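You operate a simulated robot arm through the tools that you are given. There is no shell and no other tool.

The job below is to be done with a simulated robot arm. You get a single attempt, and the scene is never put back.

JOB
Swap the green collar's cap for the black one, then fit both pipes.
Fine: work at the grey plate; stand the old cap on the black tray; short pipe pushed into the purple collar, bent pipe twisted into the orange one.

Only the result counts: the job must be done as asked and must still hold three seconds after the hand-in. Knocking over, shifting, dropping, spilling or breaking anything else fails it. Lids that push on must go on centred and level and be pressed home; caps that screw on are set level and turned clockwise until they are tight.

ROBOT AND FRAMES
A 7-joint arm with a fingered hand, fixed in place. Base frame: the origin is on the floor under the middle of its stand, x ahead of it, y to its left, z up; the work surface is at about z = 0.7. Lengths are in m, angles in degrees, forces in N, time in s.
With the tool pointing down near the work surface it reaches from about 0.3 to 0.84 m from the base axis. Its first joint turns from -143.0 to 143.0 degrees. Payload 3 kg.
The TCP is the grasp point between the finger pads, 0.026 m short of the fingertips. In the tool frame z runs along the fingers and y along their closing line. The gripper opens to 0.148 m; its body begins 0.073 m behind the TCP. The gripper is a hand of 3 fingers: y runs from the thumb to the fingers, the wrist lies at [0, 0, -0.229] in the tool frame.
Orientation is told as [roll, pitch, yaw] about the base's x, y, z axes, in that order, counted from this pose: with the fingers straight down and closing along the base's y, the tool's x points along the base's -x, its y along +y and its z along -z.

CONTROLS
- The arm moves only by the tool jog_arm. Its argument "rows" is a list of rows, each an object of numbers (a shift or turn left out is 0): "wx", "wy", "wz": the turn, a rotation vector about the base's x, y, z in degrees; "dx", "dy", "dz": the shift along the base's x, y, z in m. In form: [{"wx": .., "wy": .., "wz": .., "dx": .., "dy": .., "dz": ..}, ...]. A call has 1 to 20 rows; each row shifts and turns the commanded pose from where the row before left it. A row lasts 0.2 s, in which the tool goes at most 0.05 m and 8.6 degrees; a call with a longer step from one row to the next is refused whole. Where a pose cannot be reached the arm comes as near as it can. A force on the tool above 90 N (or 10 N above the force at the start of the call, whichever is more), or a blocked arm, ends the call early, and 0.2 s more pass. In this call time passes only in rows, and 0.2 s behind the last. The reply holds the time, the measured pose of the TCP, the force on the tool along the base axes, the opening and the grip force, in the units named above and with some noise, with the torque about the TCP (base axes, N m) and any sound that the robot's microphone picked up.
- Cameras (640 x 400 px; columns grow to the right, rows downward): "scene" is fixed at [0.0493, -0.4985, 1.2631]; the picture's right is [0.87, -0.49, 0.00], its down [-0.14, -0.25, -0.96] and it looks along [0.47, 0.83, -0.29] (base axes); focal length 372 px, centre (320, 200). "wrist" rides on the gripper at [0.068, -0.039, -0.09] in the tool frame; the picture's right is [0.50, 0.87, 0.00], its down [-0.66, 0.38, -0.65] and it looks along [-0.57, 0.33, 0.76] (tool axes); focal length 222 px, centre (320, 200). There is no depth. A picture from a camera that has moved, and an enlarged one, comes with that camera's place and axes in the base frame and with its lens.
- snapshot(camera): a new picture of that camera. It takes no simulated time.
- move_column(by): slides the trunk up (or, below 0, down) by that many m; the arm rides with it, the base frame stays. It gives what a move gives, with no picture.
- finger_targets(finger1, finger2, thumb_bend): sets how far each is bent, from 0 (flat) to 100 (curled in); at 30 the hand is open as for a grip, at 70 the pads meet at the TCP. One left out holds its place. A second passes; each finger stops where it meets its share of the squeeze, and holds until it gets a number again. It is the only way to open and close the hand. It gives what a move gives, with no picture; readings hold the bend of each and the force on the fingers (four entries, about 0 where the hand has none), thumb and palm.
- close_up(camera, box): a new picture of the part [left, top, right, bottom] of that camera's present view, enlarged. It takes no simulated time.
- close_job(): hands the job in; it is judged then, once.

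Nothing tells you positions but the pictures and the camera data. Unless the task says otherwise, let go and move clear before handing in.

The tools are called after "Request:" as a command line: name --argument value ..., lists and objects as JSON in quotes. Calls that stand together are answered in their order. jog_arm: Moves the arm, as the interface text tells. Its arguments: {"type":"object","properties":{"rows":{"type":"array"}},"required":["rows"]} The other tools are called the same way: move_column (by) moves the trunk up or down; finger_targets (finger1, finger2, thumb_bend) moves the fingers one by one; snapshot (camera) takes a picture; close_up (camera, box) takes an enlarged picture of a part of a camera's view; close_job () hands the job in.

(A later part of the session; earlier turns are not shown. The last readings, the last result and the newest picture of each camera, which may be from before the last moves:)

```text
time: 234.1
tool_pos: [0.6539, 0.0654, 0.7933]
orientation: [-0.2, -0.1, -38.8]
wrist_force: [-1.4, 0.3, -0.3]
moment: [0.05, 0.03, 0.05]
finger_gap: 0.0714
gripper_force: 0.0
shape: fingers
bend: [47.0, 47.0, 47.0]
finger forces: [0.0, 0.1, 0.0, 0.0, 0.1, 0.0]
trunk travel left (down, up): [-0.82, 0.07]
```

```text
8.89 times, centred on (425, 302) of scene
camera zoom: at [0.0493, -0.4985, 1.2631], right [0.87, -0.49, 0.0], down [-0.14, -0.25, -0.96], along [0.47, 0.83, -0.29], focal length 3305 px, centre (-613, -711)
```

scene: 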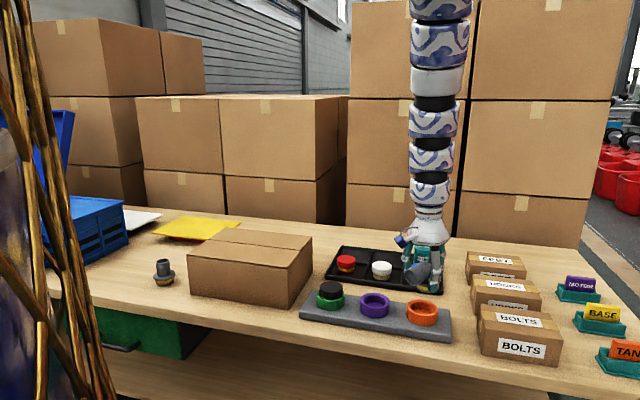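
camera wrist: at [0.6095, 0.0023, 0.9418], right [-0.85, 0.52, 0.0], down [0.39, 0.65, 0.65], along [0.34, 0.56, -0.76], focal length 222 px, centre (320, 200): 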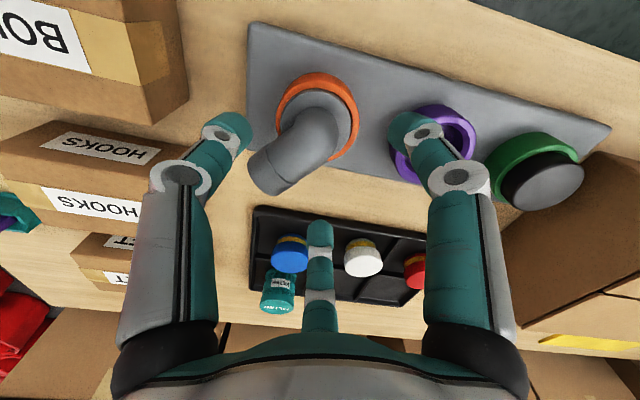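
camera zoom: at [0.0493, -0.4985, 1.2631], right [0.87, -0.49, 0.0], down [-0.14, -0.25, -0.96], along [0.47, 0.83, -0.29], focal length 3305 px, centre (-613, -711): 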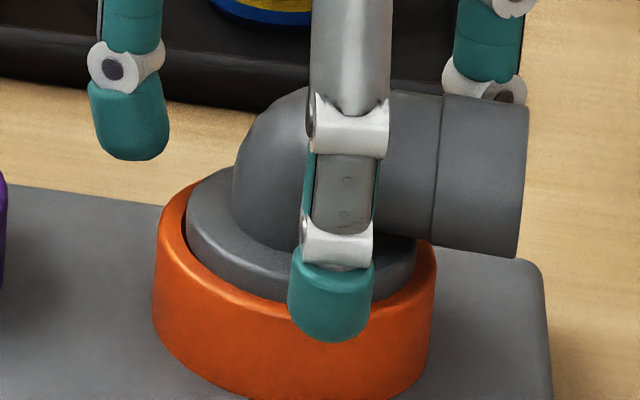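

Not touching yet. A few more degrees at a time.

Request:
jog_arm --rows '[{"wz": -4}, {"wz": -4}, {}]'

Request:
jog_arm --rows '[{"wz": -3}, {}]'

Request:
close_up --camera "wrist" --box '[220, 60, 420, 240]'

Request:
close_up --camera "scene" --box '[400, 280, 450, 325]'

```text
time: 234.9
tool_pos: [0.6528, 0.0633, 0.7942]
orientation: [-0.2, 0.0, -46.8]
wrist_force: [0.7, 0.6, -0.4]
moment: [0.0, 0.01, 0.02]
finger_gap: 0.0716
gripper_force: 0.1
shape: fingers
bend: [47.0, 47.0, 47.0]
finger forces: [0.0, 0.0, 0.1, 0.0, 0.1, 0.1]
trunk travel left (down, up): [-0.82, 0.07]
```

```text
time: 235.5
tool_pos: [0.654, 0.0652, 0.794]
orientation: [-0.2, -0.1, -49.6]
wrist_force: [0.8, 1.0, -0.3]
moment: [0.03, 0.0, 0.03]
finger_gap: 0.0717
gripper_force: 0.3
shape: fingers
bend: [47.0, 47.0, 47.0]
finger forces: [0.1, 0.7, 0.1, 0.0, 0.0, 0.1]
trunk travel left (down, up): [-0.82, 0.07]
```

```text
2.22 times, centred on (320, 150) of wrist
camera zoom: at [0.5799, 0.092, 0.8837], right [0.34, 0.94, 0.0], down [0.71, -0.25, 0.65], along [0.61, -0.22, -0.76], focal length 494 px, centre (320, 311)
```

zoom: 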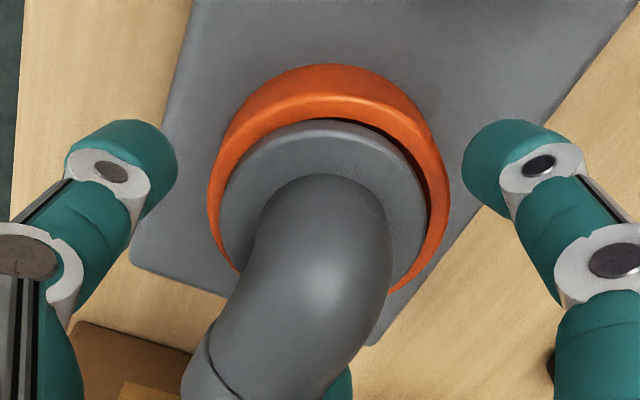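

```text
8.89 times, centred on (425, 302) of scene
camera zoom: at [0.0493, -0.4985, 1.2631], right [0.87, -0.49, 0.0], down [-0.14, -0.25, -0.96], along [0.47, 0.83, -0.29], focal length 3305 px, centre (-613, -711)
```

zoom: 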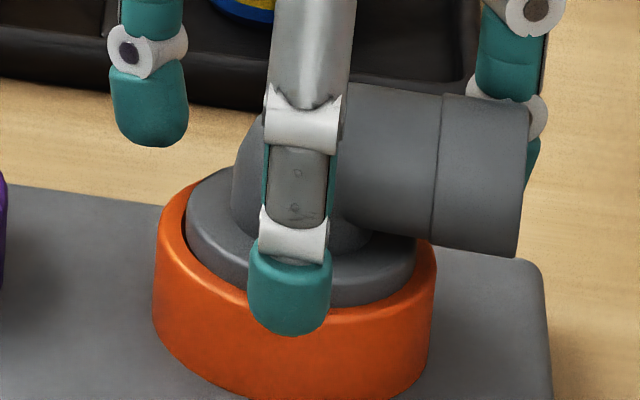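

Finger 2 is just touching. Now small pushes, reading the torque each time.

Request:
jog_arm --rows '[{"wz": -2}, {}]'

Request:
jog_arm --rows '[{"wz": -2}, {}]'

Request:
close_up --camera "scene" --box '[400, 280, 450, 325]'

```text
time: 236.1
tool_pos: [0.6546, 0.0644, 0.7926]
orientation: [-0.2, -0.1, -51.6]
wrist_force: [0.3, 1.6, 0.6]
moment: [0.04, -0.02, 0.11]
finger_gap: 0.0717
gripper_force: 1.0
shape: fingers
bend: [47.0, 47.0, 47.0]
finger forces: [0.1, 1.4, 0.0, 0.0, 0.0, 0.0]
trunk travel left (down, up): [-0.82, 0.07]
```

```text
time: 236.7
tool_pos: [0.6548, 0.0651, 0.7949]
orientation: [-0.2, -0.1, -53.7]
wrist_force: [1.4, 2.8, -0.2]
moment: [0.03, -0.08, 0.16]
finger_gap: 0.0714
gripper_force: 1.5
shape: fingers
bend: [47.0, 47.0, 47.0]
finger forces: [0.0, 2.5, 0.1, 0.1, 0.1, 0.1]
trunk travel left (down, up): [-0.82, 0.07]
```

```text
8.89 times, centred on (425, 302) of scene
camera zoom: at [0.0493, -0.4985, 1.2631], right [0.87, -0.49, 0.0], down [-0.14, -0.25, -0.96], along [0.47, 0.83, -0.29], focal length 3305 px, centre (-613, -711)
```

zoom: 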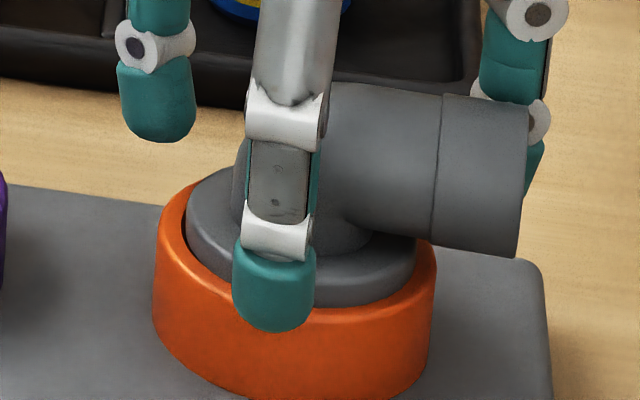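

The tube holds still against the push with torque building to 0.16 N·m; it's firmly tight. One slightly harder push to confirm, then I'll back away.

Request:
jog_arm --rows '[{"wz": -3}, {"wz": -2}, {}]'

Request:
close_up --camera "scene" --box '[400, 280, 450, 325]'

```text
time: 237.5
tool_pos: [0.6533, 0.0641, 0.793]
orientation: [-0.3, -0.1, -58.7]
wrist_force: [3.9, 4.8, -0.3]
moment: [0.06, -0.09, 0.39]
finger_gap: 0.0714
gripper_force: 3.5
shape: fingers
bend: [47.0, 47.0, 47.0]
finger forces: [0.0, 6.5, 0.0, 0.0, 0.1, 0.0]
trunk travel left (down, up): [-0.82, 0.07]
```

```text
8.89 times, centred on (425, 302) of scene
camera zoom: at [0.0493, -0.4985, 1.2631], right [0.87, -0.49, 0.0], down [-0.14, -0.25, -0.96], along [0.47, 0.83, -0.29], focal length 3305 px, centre (-613, -711)
```

zoom: 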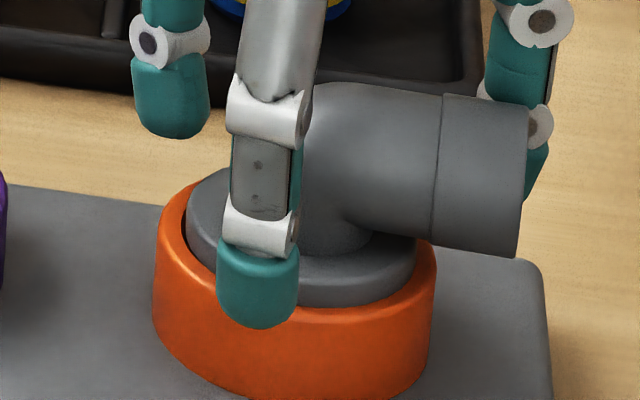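

The pipe holds solid at 0.39 N·m, so the orange joint is tight. I'll back the finger off and rise straight up.

Request:
jog_arm --rows '[{"wz": 5}, {"wz": 5}, {"wz": 5}, {}]'

Request:
jog_arm --rows '[{"dz": 0.01}, {"dz": 0.02}, {"dz": 0.02}, {"dz": 0.02}, {}]'

Request:
close_up --camera "scene" --box '[295, 230, 455, 345]'

Request:
snapshot --camera "wrist"

Request:
snapshot --camera "scene"

```text
time: 238.5
tool_pos: [0.6537, 0.0643, 0.7944]
orientation: [-0.2, -0.1, -43.7]
wrist_force: [0.3, 0.3, -0.4]
moment: [-0.03, 0.02, -0.03]
finger_gap: 0.0713
gripper_force: 0.0
shape: fingers
bend: [47.0, 47.0, 47.0]
finger forces: [0.0, 0.0, 0.1, 0.0, 0.0, 0.0]
trunk travel left (down, up): [-0.82, 0.07]
```

```text
time: 239.7
tool_pos: [0.6564, 0.063, 0.8616]
orientation: [-0.2, -0.1, -43.7]
wrist_force: [0.3, -0.7, 0.0]
moment: [0.03, 0.01, 0.02]
finger_gap: 0.0714
gripper_force: 0.1
shape: fingers
bend: [47.0, 47.0, 47.0]
finger forces: [0.0, 0.0, 0.0, 0.0, 0.0, 0.0]
trunk travel left (down, up): [-0.82, 0.07]
```

```text
3.48 times, centred on (375, 288) of scene
camera zoom: at [0.0493, -0.4985, 1.2631], right [0.87, -0.49, 0.0], down [-0.14, -0.25, -0.96], along [0.47, 0.83, -0.29], focal length 1293 px, centre (129, -104)
```

zoom: 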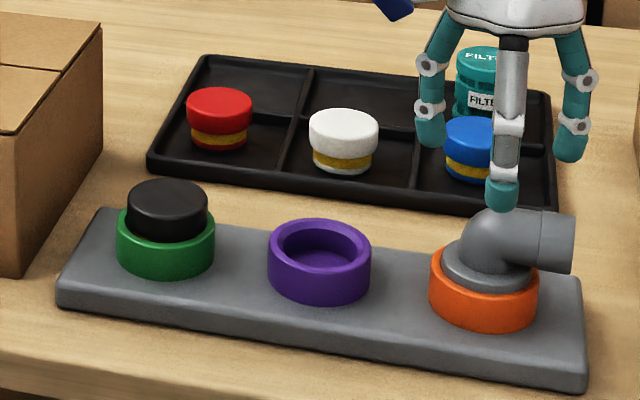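

```text
taken
camera wrist: at [0.579, 0.0839, 0.9526], right [0.24, 0.97, 0.0], down [0.74, -0.18, 0.65], along [0.63, -0.16, -0.76], focal length 222 px, centre (320, 200)
```

wrist: 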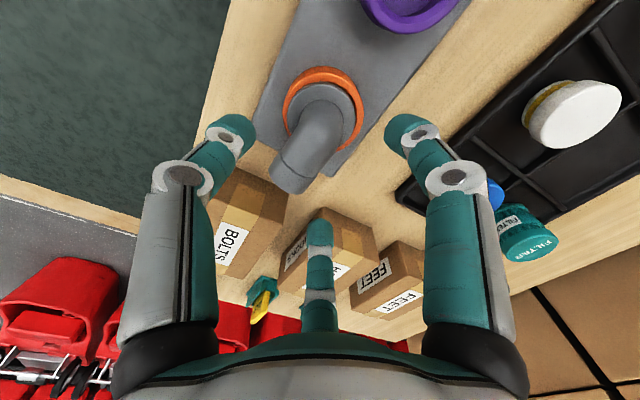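

```text
taken
```

scene: 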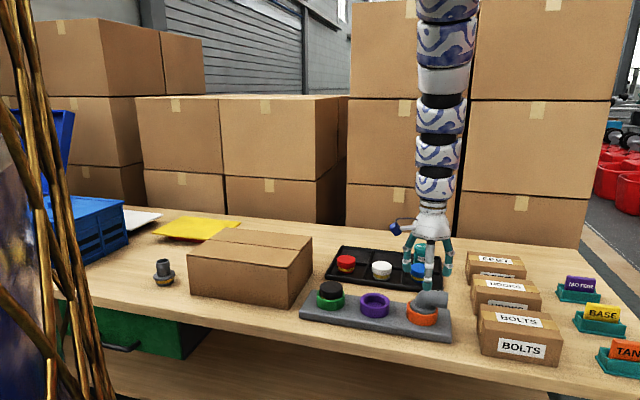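

Both the white cap on the tray and the bent pipe look right, and nothing else has shifted. The short pipe remains, near (0.132, 0.604), beyond the carton. I'll raise the trunk for clearance and swing the arm over in an arc.

Request:
move_column --by 0.065

Request:
jog_arm --rows '[{"dx": -0.02, "dy": 0.03, "dz": 0.005, "wz": 3.5}, {"dx": -0.0115, "dy": 0.033, "dz": 0.005, "wz": 3.5}, {"dx": -0.0088, "dy": 0.0276, "dz": 0.005, "wz": 3.5}, {"dx": -0.0132, "dy": 0.0458, "dz": 0.005, "wz": 3.5}, {"dx": -0.0162, "dy": 0.0436, "dz": 0.005, "wz": 3.5}, {"dx": -0.0199, "dy": 0.0433, "wz": 3.5}, {"dx": -0.0225, "dy": 0.0408, "wz": 3.5}, {}]'

Request:
snapshot --camera "scene"

```text
time: 240.7
tool_pos: [0.655, 0.0636, 0.9266]
orientation: [-0.1, -0.1, -43.7]
wrist_force: [0.1, 0.5, -0.3]
moment: [-0.01, 0.0, 0.02]
finger_gap: 0.0715
gripper_force: 0.0
shape: fingers
bend: [47.0, 47.0, 47.0]
finger forces: [0.0, 0.0, 0.0, 0.0, 0.1, 0.0]
trunk travel left (down, up): [-0.885, 0.005]
```

```text
time: 242.5
tool_pos: [0.544, 0.3285, 0.9529]
orientation: [-0.1, 0.0, -19.2]
wrist_force: [-0.9, -0.7, 0.5]
moment: [0.04, 0.02, 0.0]
finger_gap: 0.0717
gripper_force: 0.0
shape: fingers
bend: [47.0, 47.0, 47.0]
finger forces: [0.0, 0.0, 0.0, 0.0, 0.0, 0.1]
trunk travel left (down, up): [-0.885, 0.005]
```

```text
taken
```

scene: 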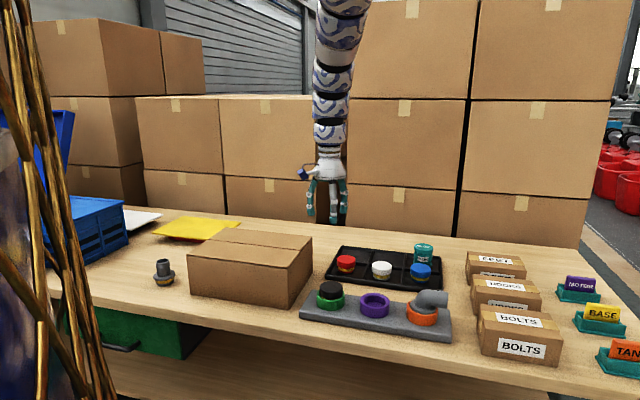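

The arm is tracking the arc well and everything below is in place. Continuing over the carton.

Request:
jog_arm --rows '[{"dx": -0.0261, "dy": 0.0385, "wz": 3.5}, {"dx": -0.0282, "dy": 0.0369, "wz": 3.5}, {"dx": -0.0317, "dy": 0.0356, "wz": 3.5}, {"dx": -0.0334, "dy": 0.0324, "wz": 3.5}, {"dx": -0.0366, "dy": 0.0305, "wz": 3.5}, {}]'

Request:
jog_arm --rows '[{"dx": -0.0378, "dy": 0.0271, "wz": 3.5}, {"dx": -0.0407, "dy": 0.0248, "wz": 3.5}, {"dx": -0.0414, "dy": 0.0212, "wz": 3.5}, {"dx": -0.0439, "dy": 0.0185, "wz": 3.5}, {"dx": -0.0441, "dy": 0.01, "wz": 3.5}, {"dx": -0.0401, "dy": 0.0, "wz": 3.5}, {}]'

Request:
snapshot --camera "scene"

Request:
snapshot --camera "wrist"

```text
time: 243.9
tool_pos: [0.3845, 0.5056, 0.955]
orientation: [-0.3, -0.2, -1.7]
wrist_force: [-0.9, -0.4, 0.0]
moment: [-0.04, -0.03, 0.02]
finger_gap: 0.0717
gripper_force: 0.0
shape: fingers
bend: [47.0, 47.0, 47.0]
finger forces: [0.1, 0.0, 0.1, 0.0, 0.0, 0.0]
trunk travel left (down, up): [-0.885, 0.005]
```

```text
time: 245.5
tool_pos: [0.1557, 0.562, 0.9664]
orientation: [-0.1, 0.0, 19.4]
wrist_force: [0.1, -0.1, 0.2]
moment: [0.0, 0.01, 0.01]
finger_gap: 0.0723
gripper_force: 0.0
shape: fingers
bend: [47.0, 47.0, 47.0]
finger forces: [0.1, 0.0, 0.0, 0.0, 0.1, 0.0]
out of reach, approached as far as the arm can: row 1, 2, 4
trunk travel left (down, up): [-0.885, 0.005]
```

```text
taken
```

scene: 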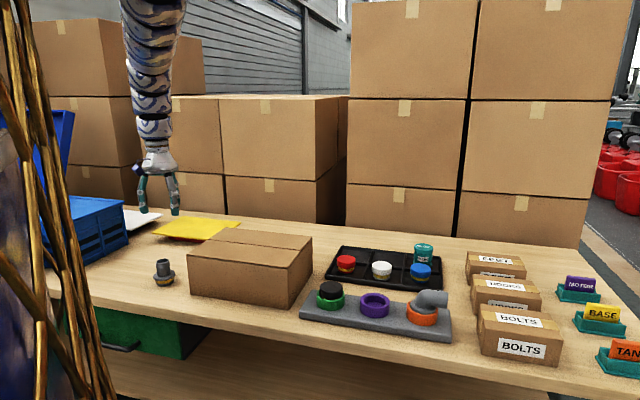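

```text
taken
camera wrist: at [0.1039, 0.5036, 1.0572], right [-0.76, 0.65, 0.0], down [0.49, 0.58, 0.65], along [0.43, 0.49, -0.76], focal length 222 px, centre (320, 200)
```

wrist: 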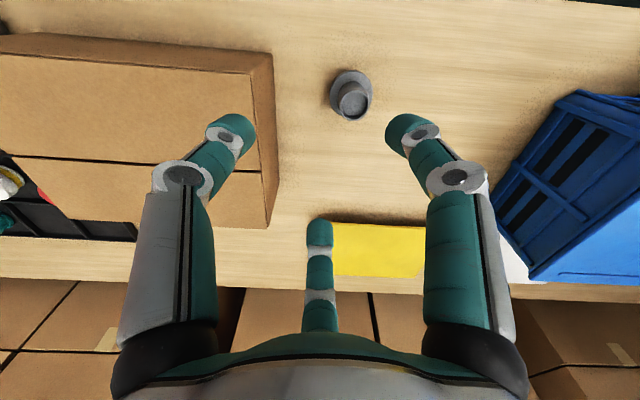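

The short pipe is in view. Zooming in to locate it precisely.

Request:
close_up --camera "wrist" --box '[300, 50, 400, 140]'

Request:
close_up --camera "scene" --box '[145, 250, 185, 292]'

```text
4.44 times, centred on (350, 95) of wrist
camera zoom: at [0.1039, 0.5036, 1.0572], right [-0.76, 0.65, 0.0], down [0.49, 0.58, 0.65], along [0.43, 0.49, -0.76], focal length 987 px, centre (187, 667)
```

zoom: 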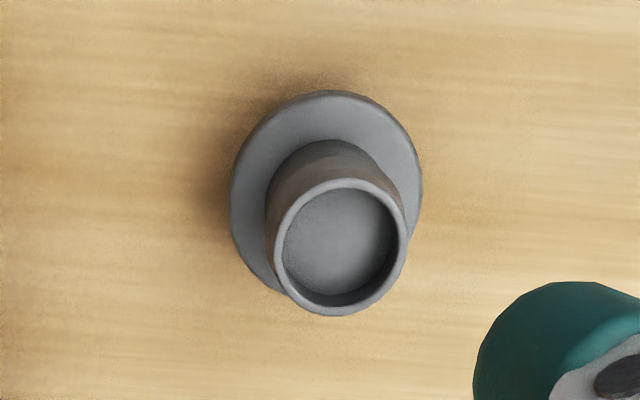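

```text
9.52 times, centred on (165, 271) of scene
camera zoom: at [0.0493, -0.4985, 1.2631], right [0.87, -0.49, 0.0], down [-0.14, -0.25, -0.96], along [0.47, 0.83, -0.29], focal length 3541 px, centre (1796, -476)
```

zoom: 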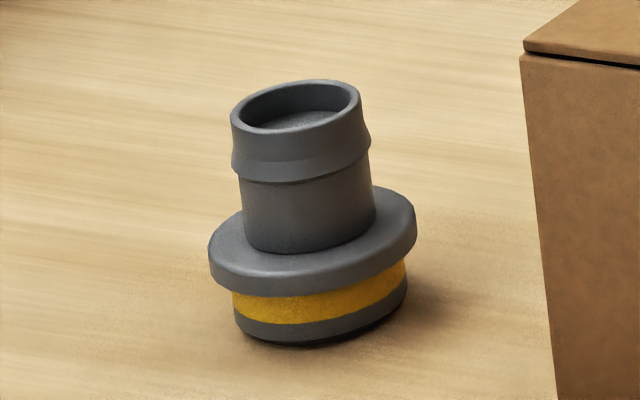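

The short pipe's axis is at (0.132, 0.602), with its flange at z 0.72–0.73 and tube top at 0.771. I'll move over it and lower the trunk for comfortable reach at bench level.

Request:
jog_arm --rows '[{"dx": -0.012, "dy": 0.02}, {"dx": -0.012, "dy": 0.02}, {}]'

Request:
move_column --by -0.14

Request:
close_up --camera "wrist" --box '[220, 60, 420, 240]'

Request:
snapshot --camera "scene"

```text
time: 246.3
tool_pos: [0.15, 0.564, 0.9707]
orientation: [-0.1, -0.1, 19.3]
wrist_force: [0.2, 0.2, -0.2]
moment: [-0.03, 0.02, -0.02]
finger_gap: 0.0722
gripper_force: 0.0
shape: fingers
bend: [47.0, 47.0, 47.0]
finger forces: [0.1, 0.0, 0.1, 0.0, 0.0, 0.0]
out of reach, approached as far as the arm can: row 1, 2
trunk travel left (down, up): [-0.885, 0.005]
```

```text
time: 248.0
tool_pos: [0.1512, 0.5645, 0.83]
orientation: [-0.1, -0.1, 19.2]
wrist_force: [-0.3, 0.1, -0.2]
moment: [-0.02, 0.0, 0.02]
finger_gap: 0.0721
gripper_force: 0.0
shape: fingers
bend: [47.0, 47.0, 47.0]
finger forces: [0.0, 0.1, 0.0, 0.0, 0.0, 0.0]
trunk travel left (down, up): [-0.745, 0.145]
```

```text
2.22 times, centred on (320, 150) of wrist
camera zoom: at [0.0984, 0.5064, 0.9205], right [-0.76, 0.65, 0.0], down [0.49, 0.58, 0.65], along [0.43, 0.49, -0.76], focal length 494 px, centre (320, 311)
```

zoom: 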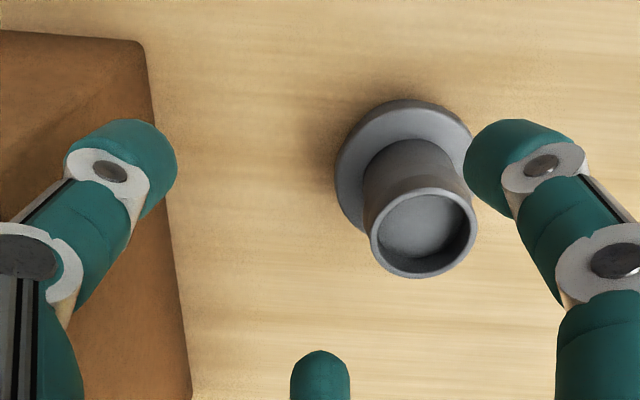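

```text
taken
```

scene: 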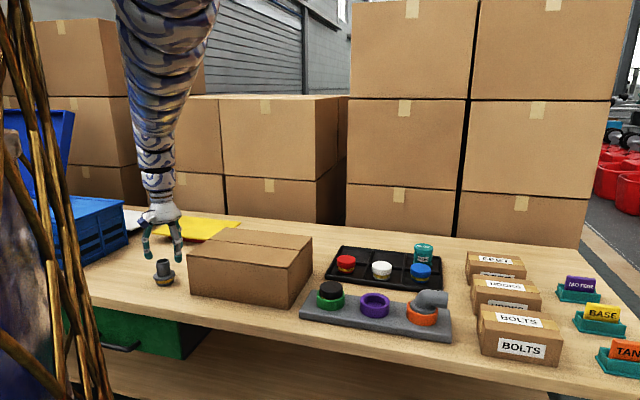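

The arm couldn't move at the high trunk position but is now at z 0.83, just above the pipe. I'll shift over its axis now.

Request:
jog_arm --rows '[{"dx": -0.0089, "dy": 0.0182}, {"dx": -0.0089, "dy": 0.0182}, {}]'

Request:
close_up --camera "wrist" --box '[220, 60, 420, 240]'

Request:
close_up --camera "scene" --box '[110, 180, 230, 300]'

```text
time: 248.8
tool_pos: [0.1453, 0.5663, 0.8341]
orientation: [-0.1, -0.2, 19.4]
wrist_force: [-0.7, -0.1, -0.3]
moment: [0.02, -0.02, -0.01]
finger_gap: 0.0722
gripper_force: 0.0
shape: fingers
bend: [47.0, 47.0, 47.0]
finger forces: [0.0, 0.0, 0.1, 0.0, 0.0, 0.0]
out of reach, approached as far as the arm can: row 1, 2
trunk travel left (down, up): [-0.745, 0.145]
```

```text
2.22 times, centred on (320, 150) of wrist
camera zoom: at [0.0926, 0.5077, 0.9249], right [-0.76, 0.65, 0.0], down [0.49, 0.58, 0.65], along [0.43, 0.49, -0.76], focal length 494 px, centre (320, 311)
```

zoom: 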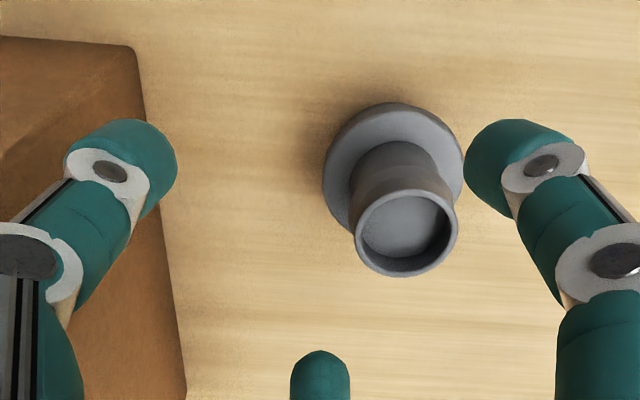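

```text
3.33 times, centred on (170, 240) of scene
camera zoom: at [0.0493, -0.4985, 1.2631], right [0.87, -0.49, 0.0], down [-0.14, -0.25, -0.96], along [0.47, 0.83, -0.29], focal length 1239 px, centre (820, 67)
```

zoom: 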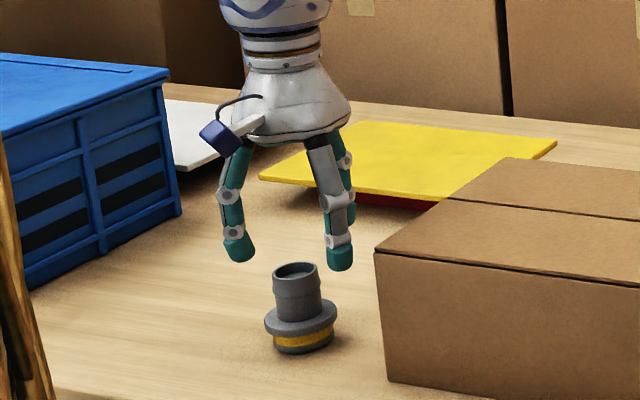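

The arm reports a limit here that isn't simple distance, so probably a joint limit. I'll test a pure outward move and a small yaw change.

Request:
jog_arm --rows '[{"dy": 0.01}, {}]'

Request:
jog_arm --rows '[{"wz": 6}, {"wz": 6}, {"dy": 0.01}, {}]'

Request:
snapshot --camera "scene"

```text
time: 249.4
tool_pos: [0.1448, 0.5657, 0.8345]
orientation: [-0.2, -0.1, 19.3]
wrist_force: [1.1, -0.6, 0.7]
moment: [0.03, 0.03, -0.04]
finger_gap: 0.0719
gripper_force: 0.1
shape: fingers
bend: [47.0, 47.0, 47.0]
finger forces: [0.1, 0.1, 0.1, 0.0, 0.0, 0.1]
out of reach, approached as far as the arm can: row 1
trunk travel left (down, up): [-0.745, 0.145]
```

```text
time: 250.4
tool_pos: [0.1455, 0.5652, 0.8332]
orientation: [-0.2, -0.1, 31.4]
wrist_force: [0.7, 0.3, 1.2]
moment: [0.0, -0.05, 0.0]
finger_gap: 0.0721
gripper_force: 0.0
shape: fingers
bend: [47.0, 47.0, 47.0]
finger forces: [0.0, 0.1, 0.0, 0.1, 0.1, 0.0]
out of reach, approached as far as the arm can: row 3
trunk travel left (down, up): [-0.745, 0.145]
```

```text
taken
```

scene: 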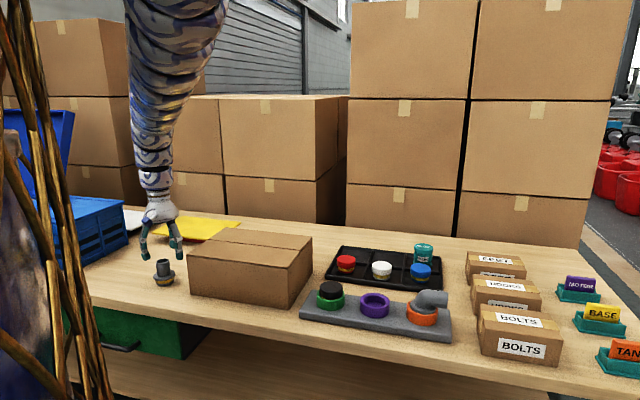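

The limit seems tied to the arm's posture. I'll raise the hand relative to the shoulder and bring the trunk down, then try outward again.

Request:
jog_arm --rows '[{"dz": 0.025}, {"dz": 0.025}, {"dz": 0.025}, {"dz": 0.025}, {}]'

Request:
jog_arm --rows '[{"dy": 0.01}, {"dy": 0.01}, {}]'

Request:
snapshot --camera "scene"

```text
time: 251.6
tool_pos: [0.1437, 0.5644, 0.9339]
orientation: [-0.1, -0.1, 31.2]
wrist_force: [0.4, -0.1, -0.7]
moment: [0.01, 0.02, 0.0]
finger_gap: 0.072
gripper_force: 0.0
shape: fingers
bend: [47.0, 47.0, 47.0]
finger forces: [0.1, 0.1, 0.0, 0.1, 0.1, 0.1]
trunk travel left (down, up): [-0.745, 0.145]
```

```text
time: 252.4
tool_pos: [0.1429, 0.5838, 0.9337]
orientation: [-0.2, -0.1, 31.3]
wrist_force: [0.4, 0.0, 0.3]
moment: [0.01, -0.01, 0.0]
finger_gap: 0.0724
gripper_force: 0.1
shape: fingers
bend: [47.0, 47.0, 47.0]
finger forces: [0.0, 0.1, 0.0, 0.0, 0.0, 0.1]
trunk travel left (down, up): [-0.745, 0.145]
```

```text
taken
```

scene: 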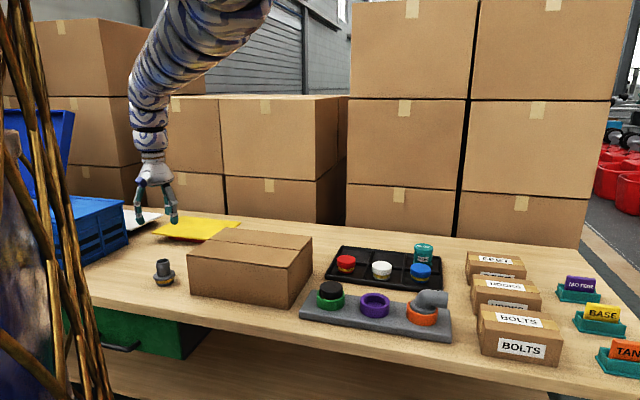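

At this relative height the arm can extend. I'll move over the pipe axis here and then lower with the trunk.

Request:
jog_arm --rows '[{"dx": -0.011, "dy": 0.018}, {}]'

Request:
close_up --camera "wrist" --box '[240, 50, 400, 190]'

```text
time: 253.0
tool_pos: [0.1343, 0.6021, 0.9341]
orientation: [-0.1, -0.1, 31.3]
wrist_force: [-0.4, 0.3, 0.2]
moment: [0.02, -0.02, 0.01]
finger_gap: 0.0717
gripper_force: 0.0
shape: fingers
bend: [47.0, 47.0, 47.0]
finger forces: [0.0, 0.1, 0.0, 0.1, 0.0, 0.1]
trunk travel left (down, up): [-0.745, 0.145]
```

```text
2.86 times, centred on (320, 120) of wrist
camera zoom: at [0.0959, 0.5342, 1.0243], right [-0.88, 0.48, 0.0], down [0.36, 0.66, 0.65], along [0.32, 0.57, -0.76], focal length 635 px, centre (320, 429)
```

zoom: 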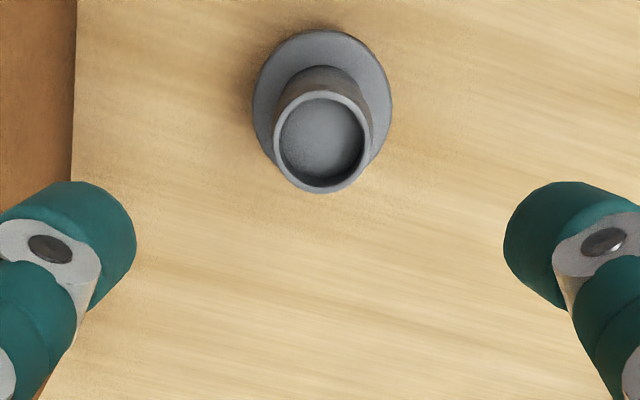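

The pipe is about 2 mm from the hand axis. I'll correct that and lower the trunk 0.14 m, which leaves the fingertips around the upper part of the tube.

Request:
jog_arm --rows '[{"dx": -0.0018, "dy": -0.0014}, {}]'

Request:
move_column --by -0.12

Request:
close_up --camera "wrist" --box '[220, 60, 420, 240]'

Request:
close_up --camera "scene" --box '[120, 200, 220, 300]'

```text
time: 253.6
tool_pos: [0.1313, 0.6006, 0.933]
orientation: [-0.1, -0.1, 31.4]
wrist_force: [0.2, 0.2, -0.1]
moment: [-0.02, 0.0, 0.0]
finger_gap: 0.0718
gripper_force: 0.2
shape: fingers
bend: [47.0, 47.0, 47.0]
finger forces: [0.0, 0.0, 0.0, 0.0, 0.0, 0.0]
trunk travel left (down, up): [-0.745, 0.145]
```

```text
time: 255.1
tool_pos: [0.1316, 0.5998, 0.813]
orientation: [-0.2, -0.1, 31.3]
wrist_force: [0.7, 0.1, -0.4]
moment: [0.02, -0.01, 0.01]
finger_gap: 0.0718
gripper_force: 0.0
shape: fingers
bend: [47.0, 47.0, 47.0]
finger forces: [0.0, 0.1, 0.0, 0.0, 0.0, 0.1]
trunk travel left (down, up): [-0.625, 0.265]
```

```text
2.22 times, centred on (320, 150) of wrist
camera zoom: at [0.093, 0.5328, 0.9037], right [-0.88, 0.48, 0.0], down [0.36, 0.67, 0.65], along [0.32, 0.57, -0.76], focal length 494 px, centre (320, 311)
```

zoom: 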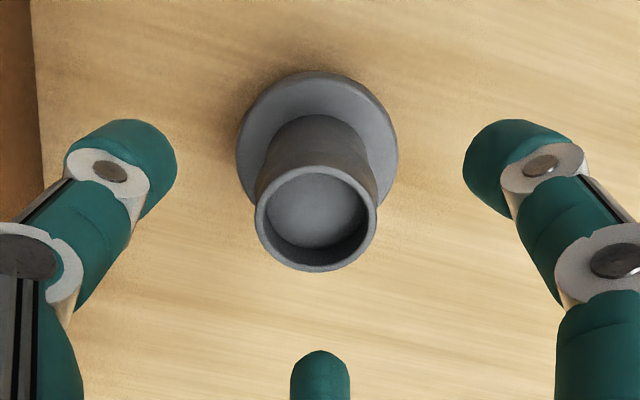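

```text
4.00 times, centred on (170, 250) of scene
camera zoom: at [0.0493, -0.4985, 1.2631], right [0.87, -0.49, 0.0], down [-0.14, -0.25, -0.96], along [0.47, 0.83, -0.29], focal length 1487 px, centre (920, 0)
```

zoom: 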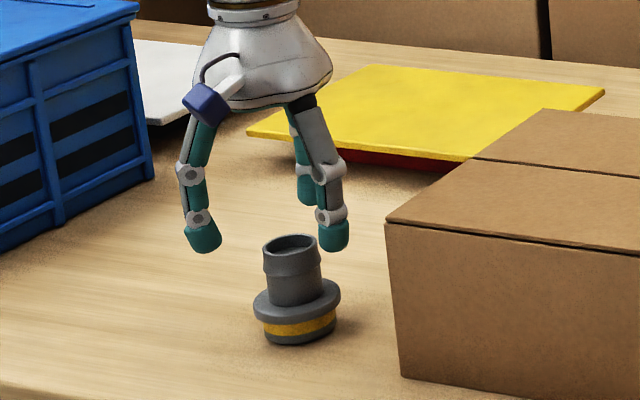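

The pipe is centred to about 1 mm. I'll nudge and descend with the trunk, which keeps the arm's posture unchanged.

Request:
jog_arm --rows '[{"dx": 0.0005, "dy": -0.001}, {}]'

Request:
move_column --by -0.04

Request:
close_up --camera "wrist" --box '[220, 60, 420, 240]'

Request:
close_up --camera "scene" --box '[130, 220, 210, 300]'

```text
time: 255.7
tool_pos: [0.1317, 0.5986, 0.8138]
orientation: [-0.2, -0.1, 31.3]
wrist_force: [0.4, -0.2, 0.9]
moment: [0.02, 0.01, -0.01]
finger_gap: 0.072
gripper_force: 0.1
shape: fingers
bend: [47.0, 47.0, 47.0]
finger forces: [0.0, 0.1, 0.0, 0.0, 0.1, 0.0]
trunk travel left (down, up): [-0.625, 0.265]
```

```text
time: 256.5
tool_pos: [0.1324, 0.5985, 0.7738]
orientation: [-0.2, -0.1, 31.4]
wrist_force: [0.2, -0.1, 0.0]
moment: [-0.07, -0.02, 0.01]
finger_gap: 0.072
gripper_force: 0.0
shape: fingers
bend: [47.0, 47.0, 47.0]
finger forces: [0.1, 0.0, 0.0, 0.0, 0.0, 0.1]
trunk travel left (down, up): [-0.585, 0.305]
```

```text
2.22 times, centred on (320, 150) of wrist
camera zoom: at [0.0935, 0.5319, 0.8636], right [-0.88, 0.48, 0.0], down [0.36, 0.67, 0.65], along [0.32, 0.57, -0.76], focal length 494 px, centre (320, 311)
```

zoom: 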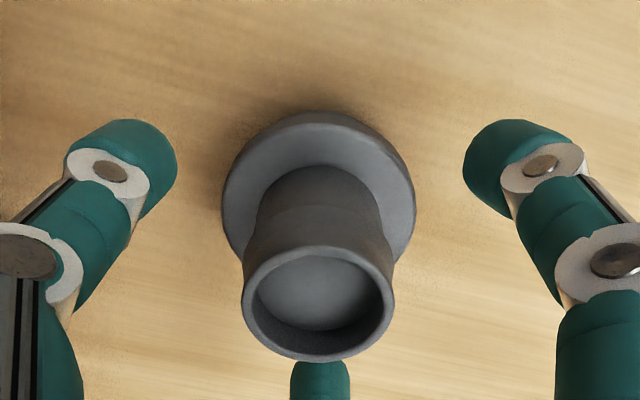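

```text
5.00 times, centred on (170, 260) of scene
camera zoom: at [0.0493, -0.4985, 1.2631], right [0.87, -0.49, 0.0], down [-0.14, -0.25, -0.96], along [0.47, 0.83, -0.29], focal length 1859 px, centre (1070, -100)
```

zoom: 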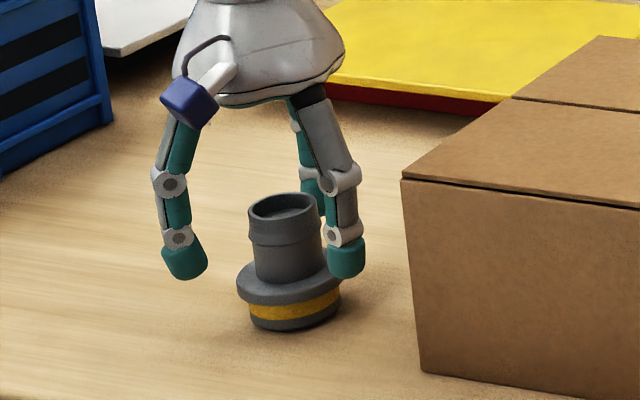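

Centred well. Lowering a few millimetres more so the tips end just above the flange, then gripping the tube.

Request:
move_column --by -0.006

Request:
finger_targets --finger1 59 --finger2 59 --thumb_bend 59

Request:
close_up --camera "wrist" --box '[220, 60, 420, 240]'

Request:
close_up --camera "scene" --box '[130, 220, 210, 300]'

```text
time: 257.1
tool_pos: [0.1324, 0.5995, 0.7675]
orientation: [-0.2, -0.1, 31.3]
wrist_force: [1.2, -0.1, -0.6]
moment: [0.0, 0.01, -0.02]
finger_gap: 0.0719
gripper_force: 0.0
shape: fingers
bend: [47.0, 47.0, 47.0]
finger forces: [0.0, 0.0, 0.1, 0.0, 0.0, 0.1]
trunk travel left (down, up): [-0.579, 0.311]
```

```text
time: 258.1
tool_pos: [0.1327, 0.5992, 0.767]
orientation: [-0.2, -0.2, 31.3]
wrist_force: [0.6, 0.3, -1.1]
moment: [0.0, 0.0, 0.04]
finger_gap: 0.0334
gripper_force: 0.0
shape: fingers
bend: [59.0, 59.0, 59.0]
finger forces: [0.1, 0.1, 0.0, 0.1, 0.0, 0.0]
trunk travel left (down, up): [-0.579, 0.311]
```

```text
2.22 times, centred on (320, 150) of wrist
camera zoom: at [0.0936, 0.5319, 0.8576], right [-0.88, 0.48, 0.0], down [0.36, 0.67, 0.65], along [0.32, 0.57, -0.76], focal length 494 px, centre (320, 311)
```

zoom: 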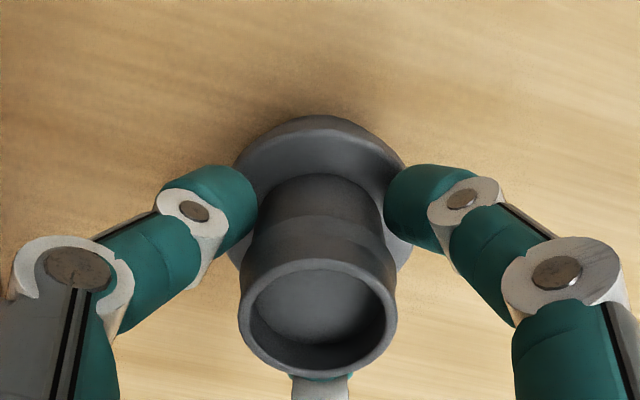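

```text
5.00 times, centred on (170, 260) of scene
camera zoom: at [0.0493, -0.4985, 1.2631], right [0.87, -0.49, 0.0], down [-0.14, -0.25, -0.96], along [0.47, 0.83, -0.29], focal length 1859 px, centre (1070, -100)
```

zoom: 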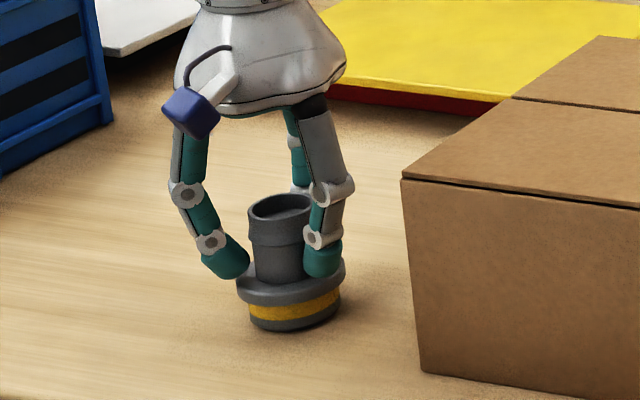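

Fingers are evenly around the tube, just above the flange. Closing to grip firmly.

Request:
finger_targets --finger1 63 --finger2 63 --thumb_bend 63

Request:
finger_targets --finger1 74 --finger2 74 --thumb_bend 70

Request:
close_up --camera "wrist" --box '[220, 60, 420, 240]'

Request:
close_up --camera "scene" --box '[130, 220, 210, 300]'

```text
time: 259.1
tool_pos: [0.1323, 0.5998, 0.7671]
orientation: [-0.2, -0.1, 31.4]
wrist_force: [-0.2, 0.4, 0.6]
moment: [0.0, 0.02, -0.04]
finger_gap: 0.0288
gripper_force: 3.6
shape: fingers
bend: [60.0, 60.0, 61.0]
finger forces: [2.3, 2.9, 0.1, 0.0, 3.0, 0.0]
trunk travel left (down, up): [-0.579, 0.311]
```

```text
time: 260.1
tool_pos: [0.131, 0.5997, 0.7687]
orientation: [-0.2, -0.1, 31.3]
wrist_force: [0.5, 0.8, -0.2]
moment: [0.0, 0.0, 0.0]
finger_gap: 0.0265
gripper_force: 16.9
shape: fingers
bend: [61.0, 60.0, 63.0]
finger forces: [11.2, 11.2, 0.0, 0.0, 12.5, 0.0]
trunk travel left (down, up): [-0.579, 0.311]
```

```text
2.22 times, centred on (320, 150) of wrist
camera zoom: at [0.0936, 0.5319, 0.8575], right [-0.88, 0.48, 0.0], down [0.36, 0.67, 0.65], along [0.32, 0.57, -0.76], focal length 494 px, centre (320, 311)
```

zoom: 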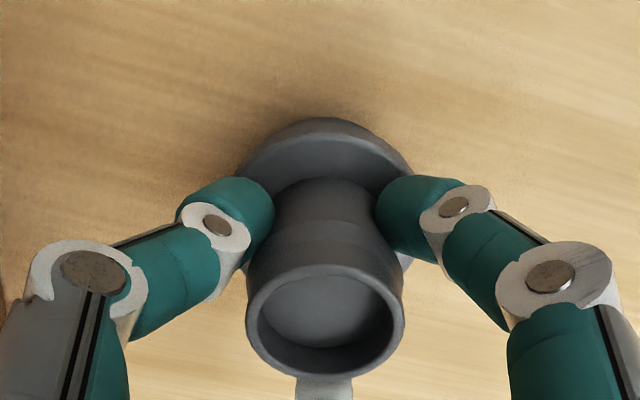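

```text
5.00 times, centred on (170, 260) of scene
camera zoom: at [0.0493, -0.4985, 1.2631], right [0.87, -0.49, 0.0], down [-0.14, -0.25, -0.96], along [0.47, 0.83, -0.29], focal length 1859 px, centre (1070, -100)
```

zoom: 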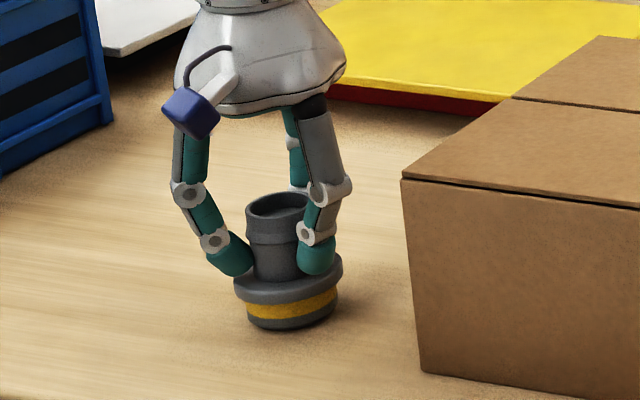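

A firm, balanced grip at about 11–12 N per finger. I'll lift straight up with the trunk, well clear of the carton.

Request:
move_column --by 0.3

Request:
snapshot --camera "scene"

Request:
close_up --camera "wrist" --box '[220, 60, 420, 240]'

```text
time: 263.1
tool_pos: [0.1317, 0.5991, 1.0663]
orientation: [-0.3, -0.1, 31.3]
wrist_force: [0.3, 0.8, -0.3]
moment: [0.02, 0.0, 0.02]
finger_gap: 0.0266
gripper_force: 17.2
shape: fingers
bend: [61.0, 60.0, 63.0]
finger forces: [11.1, 11.2, 0.0, 0.0, 12.5, 0.0]
trunk travel left (down, up): [-0.879, 0.011]
```

```text
taken
```

scene: 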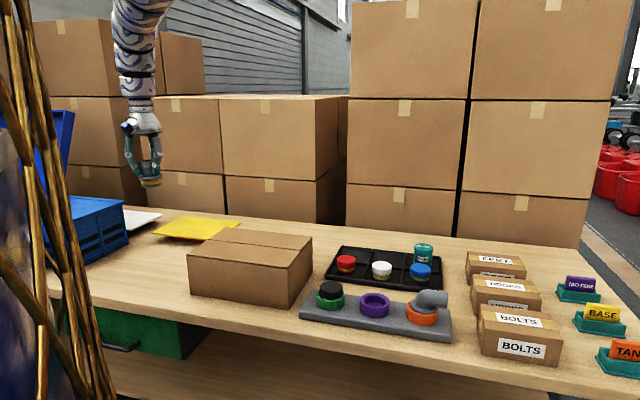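

```text
2.22 times, centred on (320, 150) of wrist
camera zoom: at [0.0936, 0.5319, 1.1575], right [-0.88, 0.48, 0.0], down [0.36, 0.67, 0.65], along [0.32, 0.57, -0.76], focal length 494 px, centre (320, 311)
```

zoom: 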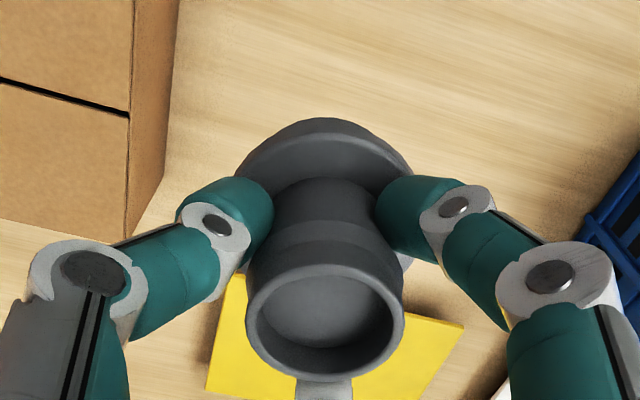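

The short pipe is held level and high. Now I'll swing it back in an arc, high above the carton, in two stages.

Request:
jog_arm --rows '[{"dx": 0.045, "dy": -0.006, "dz": -0.012}, {"dx": 0.043, "dy": -0.014, "dz": -0.012}, {"dx": 0.043, "dy": -0.018, "dz": -0.012}, {"dx": 0.0405, "dy": -0.021, "dz": -0.015}, {"dx": 0.0395, "dy": -0.024, "dz": -0.015}, {}]'

Request:
snapshot --camera "scene"

```text
time: 264.5
tool_pos: [0.3431, 0.5168, 1.0004]
orientation: [-0.2, -0.1, 31.4]
wrist_force: [-0.7, 0.4, -0.9]
moment: [-0.01, -0.03, -0.01]
finger_gap: 0.0262
gripper_force: 17.6
shape: fingers
bend: [61.0, 60.0, 63.0]
finger forces: [11.0, 11.3, 0.1, 0.1, 12.7, 0.0]
trunk travel left (down, up): [-0.879, 0.011]
```

```text
taken
```

scene: 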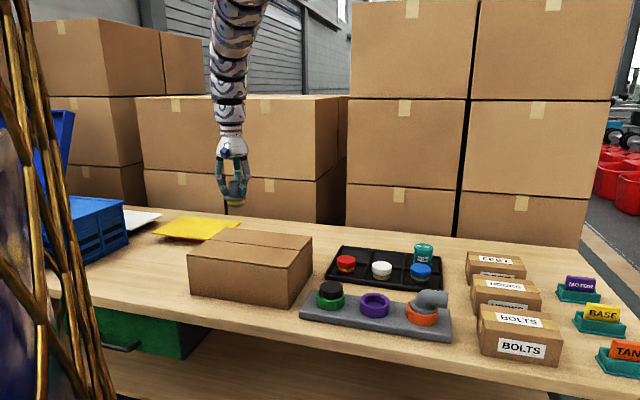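

Tracking perfectly. Continuing the arc toward the plate.

Request:
jog_arm --rows '[{"dx": 0.037, "dy": -0.0265, "dz": -0.012}, {"dx": 0.036, "dy": -0.0295, "dz": -0.012}, {"dx": 0.0325, "dy": -0.032, "dz": -0.01}, {"dx": 0.0305, "dy": -0.035, "dz": -0.008}, {"dx": 0.028, "dy": -0.036}, {"dx": 0.0255, "dy": -0.039}, {"dx": 0.0215, "dy": -0.0395}, {"dx": 0.02, "dy": -0.0425}, {"dx": 0.012, "dy": -0.042}, {}]'

Request:
snapshot --camera "scene"

Request:
snapshot --camera "wrist"

```text
time: 266.7
tool_pos: [0.5869, 0.1943, 0.9586]
orientation: [-0.2, -0.1, 31.4]
wrist_force: [0.5, 0.1, 0.0]
moment: [0.0, 0.0, -0.02]
finger_gap: 0.0258
gripper_force: 17.6
shape: fingers
bend: [61.0, 60.0, 63.0]
finger forces: [10.6, 11.1, 0.1, 0.0, 12.6, 0.0]
trunk travel left (down, up): [-0.879, 0.011]
```

```text
taken
```

scene: 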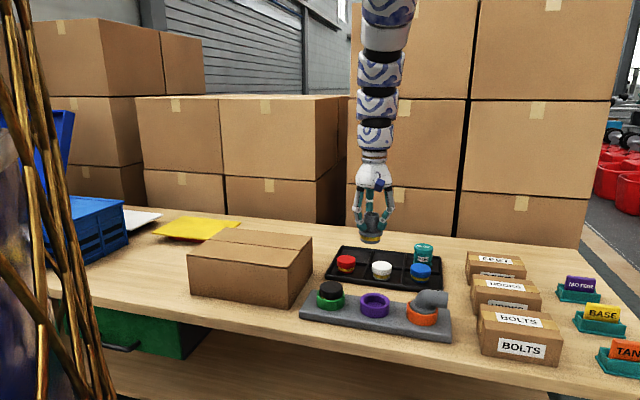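

```text
taken
camera wrist: at [0.5482, 0.1265, 1.0484], right [-0.88, 0.48, 0.0], down [0.36, 0.67, 0.65], along [0.32, 0.57, -0.76], focal length 222 px, centre (320, 200)
```

wrist: 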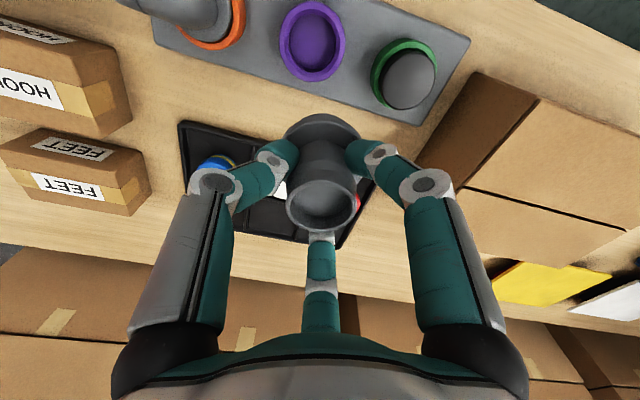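

The pipe is near the plate. I'll move over the purple collar at about (0.572, 0.148) and descend partway to check alignment.

Request:
jog_arm --rows '[{"dx": -0.0076, "dy": -0.023, "dz": -0.02}, {"dx": -0.0076, "dy": -0.0233, "dz": -0.02}, {"dz": -0.03}, {"dz": -0.03}, {}]'

Request:
close_up --camera "scene" --box '[340, 235, 420, 325]'

Request:
snapshot --camera "wrist"

```text
time: 267.9
tool_pos: [0.5717, 0.149, 0.8602]
orientation: [-0.2, -0.2, 31.2]
wrist_force: [-0.6, 0.0, -0.1]
moment: [-0.02, 0.01, 0.0]
finger_gap: 0.0258
gripper_force: 17.2
shape: fingers
bend: [61.0, 60.0, 63.0]
finger forces: [10.5, 11.1, 0.0, 0.0, 12.3, 0.0]
trunk travel left (down, up): [-0.879, 0.011]
```

```text
4.44 times, centred on (380, 280) of scene
camera zoom: at [0.0493, -0.4985, 1.2631], right [0.87, -0.49, 0.0], down [-0.14, -0.25, -0.96], along [0.47, 0.83, -0.29], focal length 1652 px, centre (53, -156)
```

zoom: 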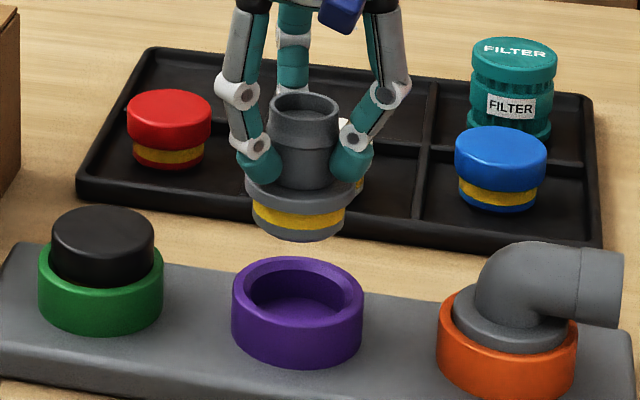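

```text
taken
camera wrist: at [0.5331, 0.0806, 0.9501], right [-0.88, 0.48, 0.0], down [0.36, 0.67, 0.65], along [0.32, 0.57, -0.76], focal length 222 px, centre (320, 200)
```

wrist: 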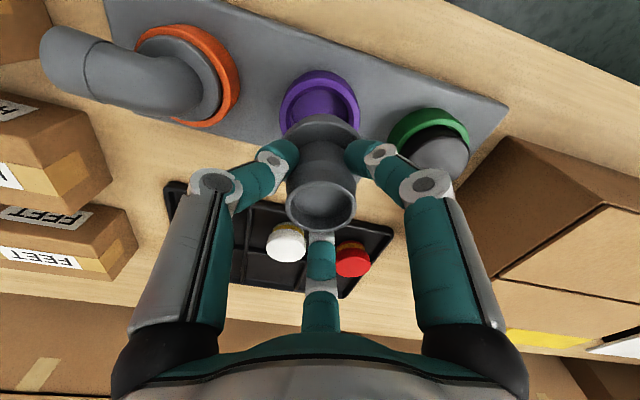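

The spigot is about 1.7 mm left of the purple collar's axis in this view. I'll correct and descend to just above the rim.

Request:
jog_arm --rows '[{"dx": 0.0015, "dy": -0.0008, "dz": -0.015}, {"dz": -0.015}, {"dz": -0.005}, {}]'

Request:
close_up --camera "scene" --box '[350, 275, 400, 320]'

Request:
close_up --camera "wrist" --box '[240, 60, 400, 240]'

```text
time: 268.9
tool_pos: [0.5724, 0.1487, 0.8253]
orientation: [-0.1, -0.1, 31.3]
wrist_force: [0.7, 0.4, -0.4]
moment: [-0.02, 0.01, 0.03]
finger_gap: 0.0257
gripper_force: 17.0
shape: fingers
bend: [61.0, 60.0, 63.0]
finger forces: [10.4, 11.1, 0.0, 0.1, 12.4, 0.1]
trunk travel left (down, up): [-0.879, 0.011]
```

```text
8.89 times, centred on (375, 298) of scene
camera zoom: at [0.0493, -0.4985, 1.2631], right [0.87, -0.49, 0.0], down [-0.14, -0.25, -0.96], along [0.47, 0.83, -0.29], focal length 3305 px, centre (-169, -667)
```

zoom: 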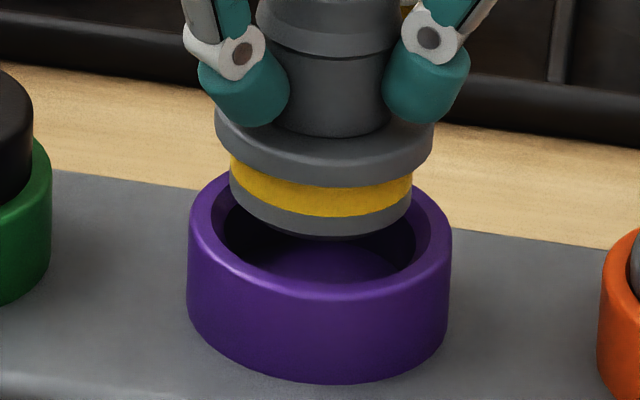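

```text
2.22 times, centred on (320, 150) of wrist
camera zoom: at [0.5343, 0.0801, 0.9153], right [-0.88, 0.48, 0.0], down [0.36, 0.67, 0.65], along [0.32, 0.57, -0.76], focal length 494 px, centre (320, 311)
```

zoom: 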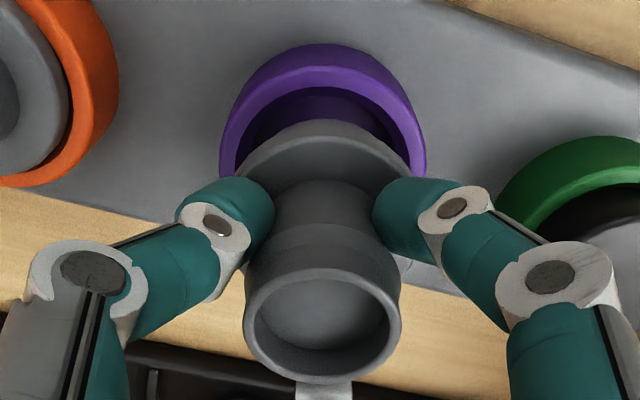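

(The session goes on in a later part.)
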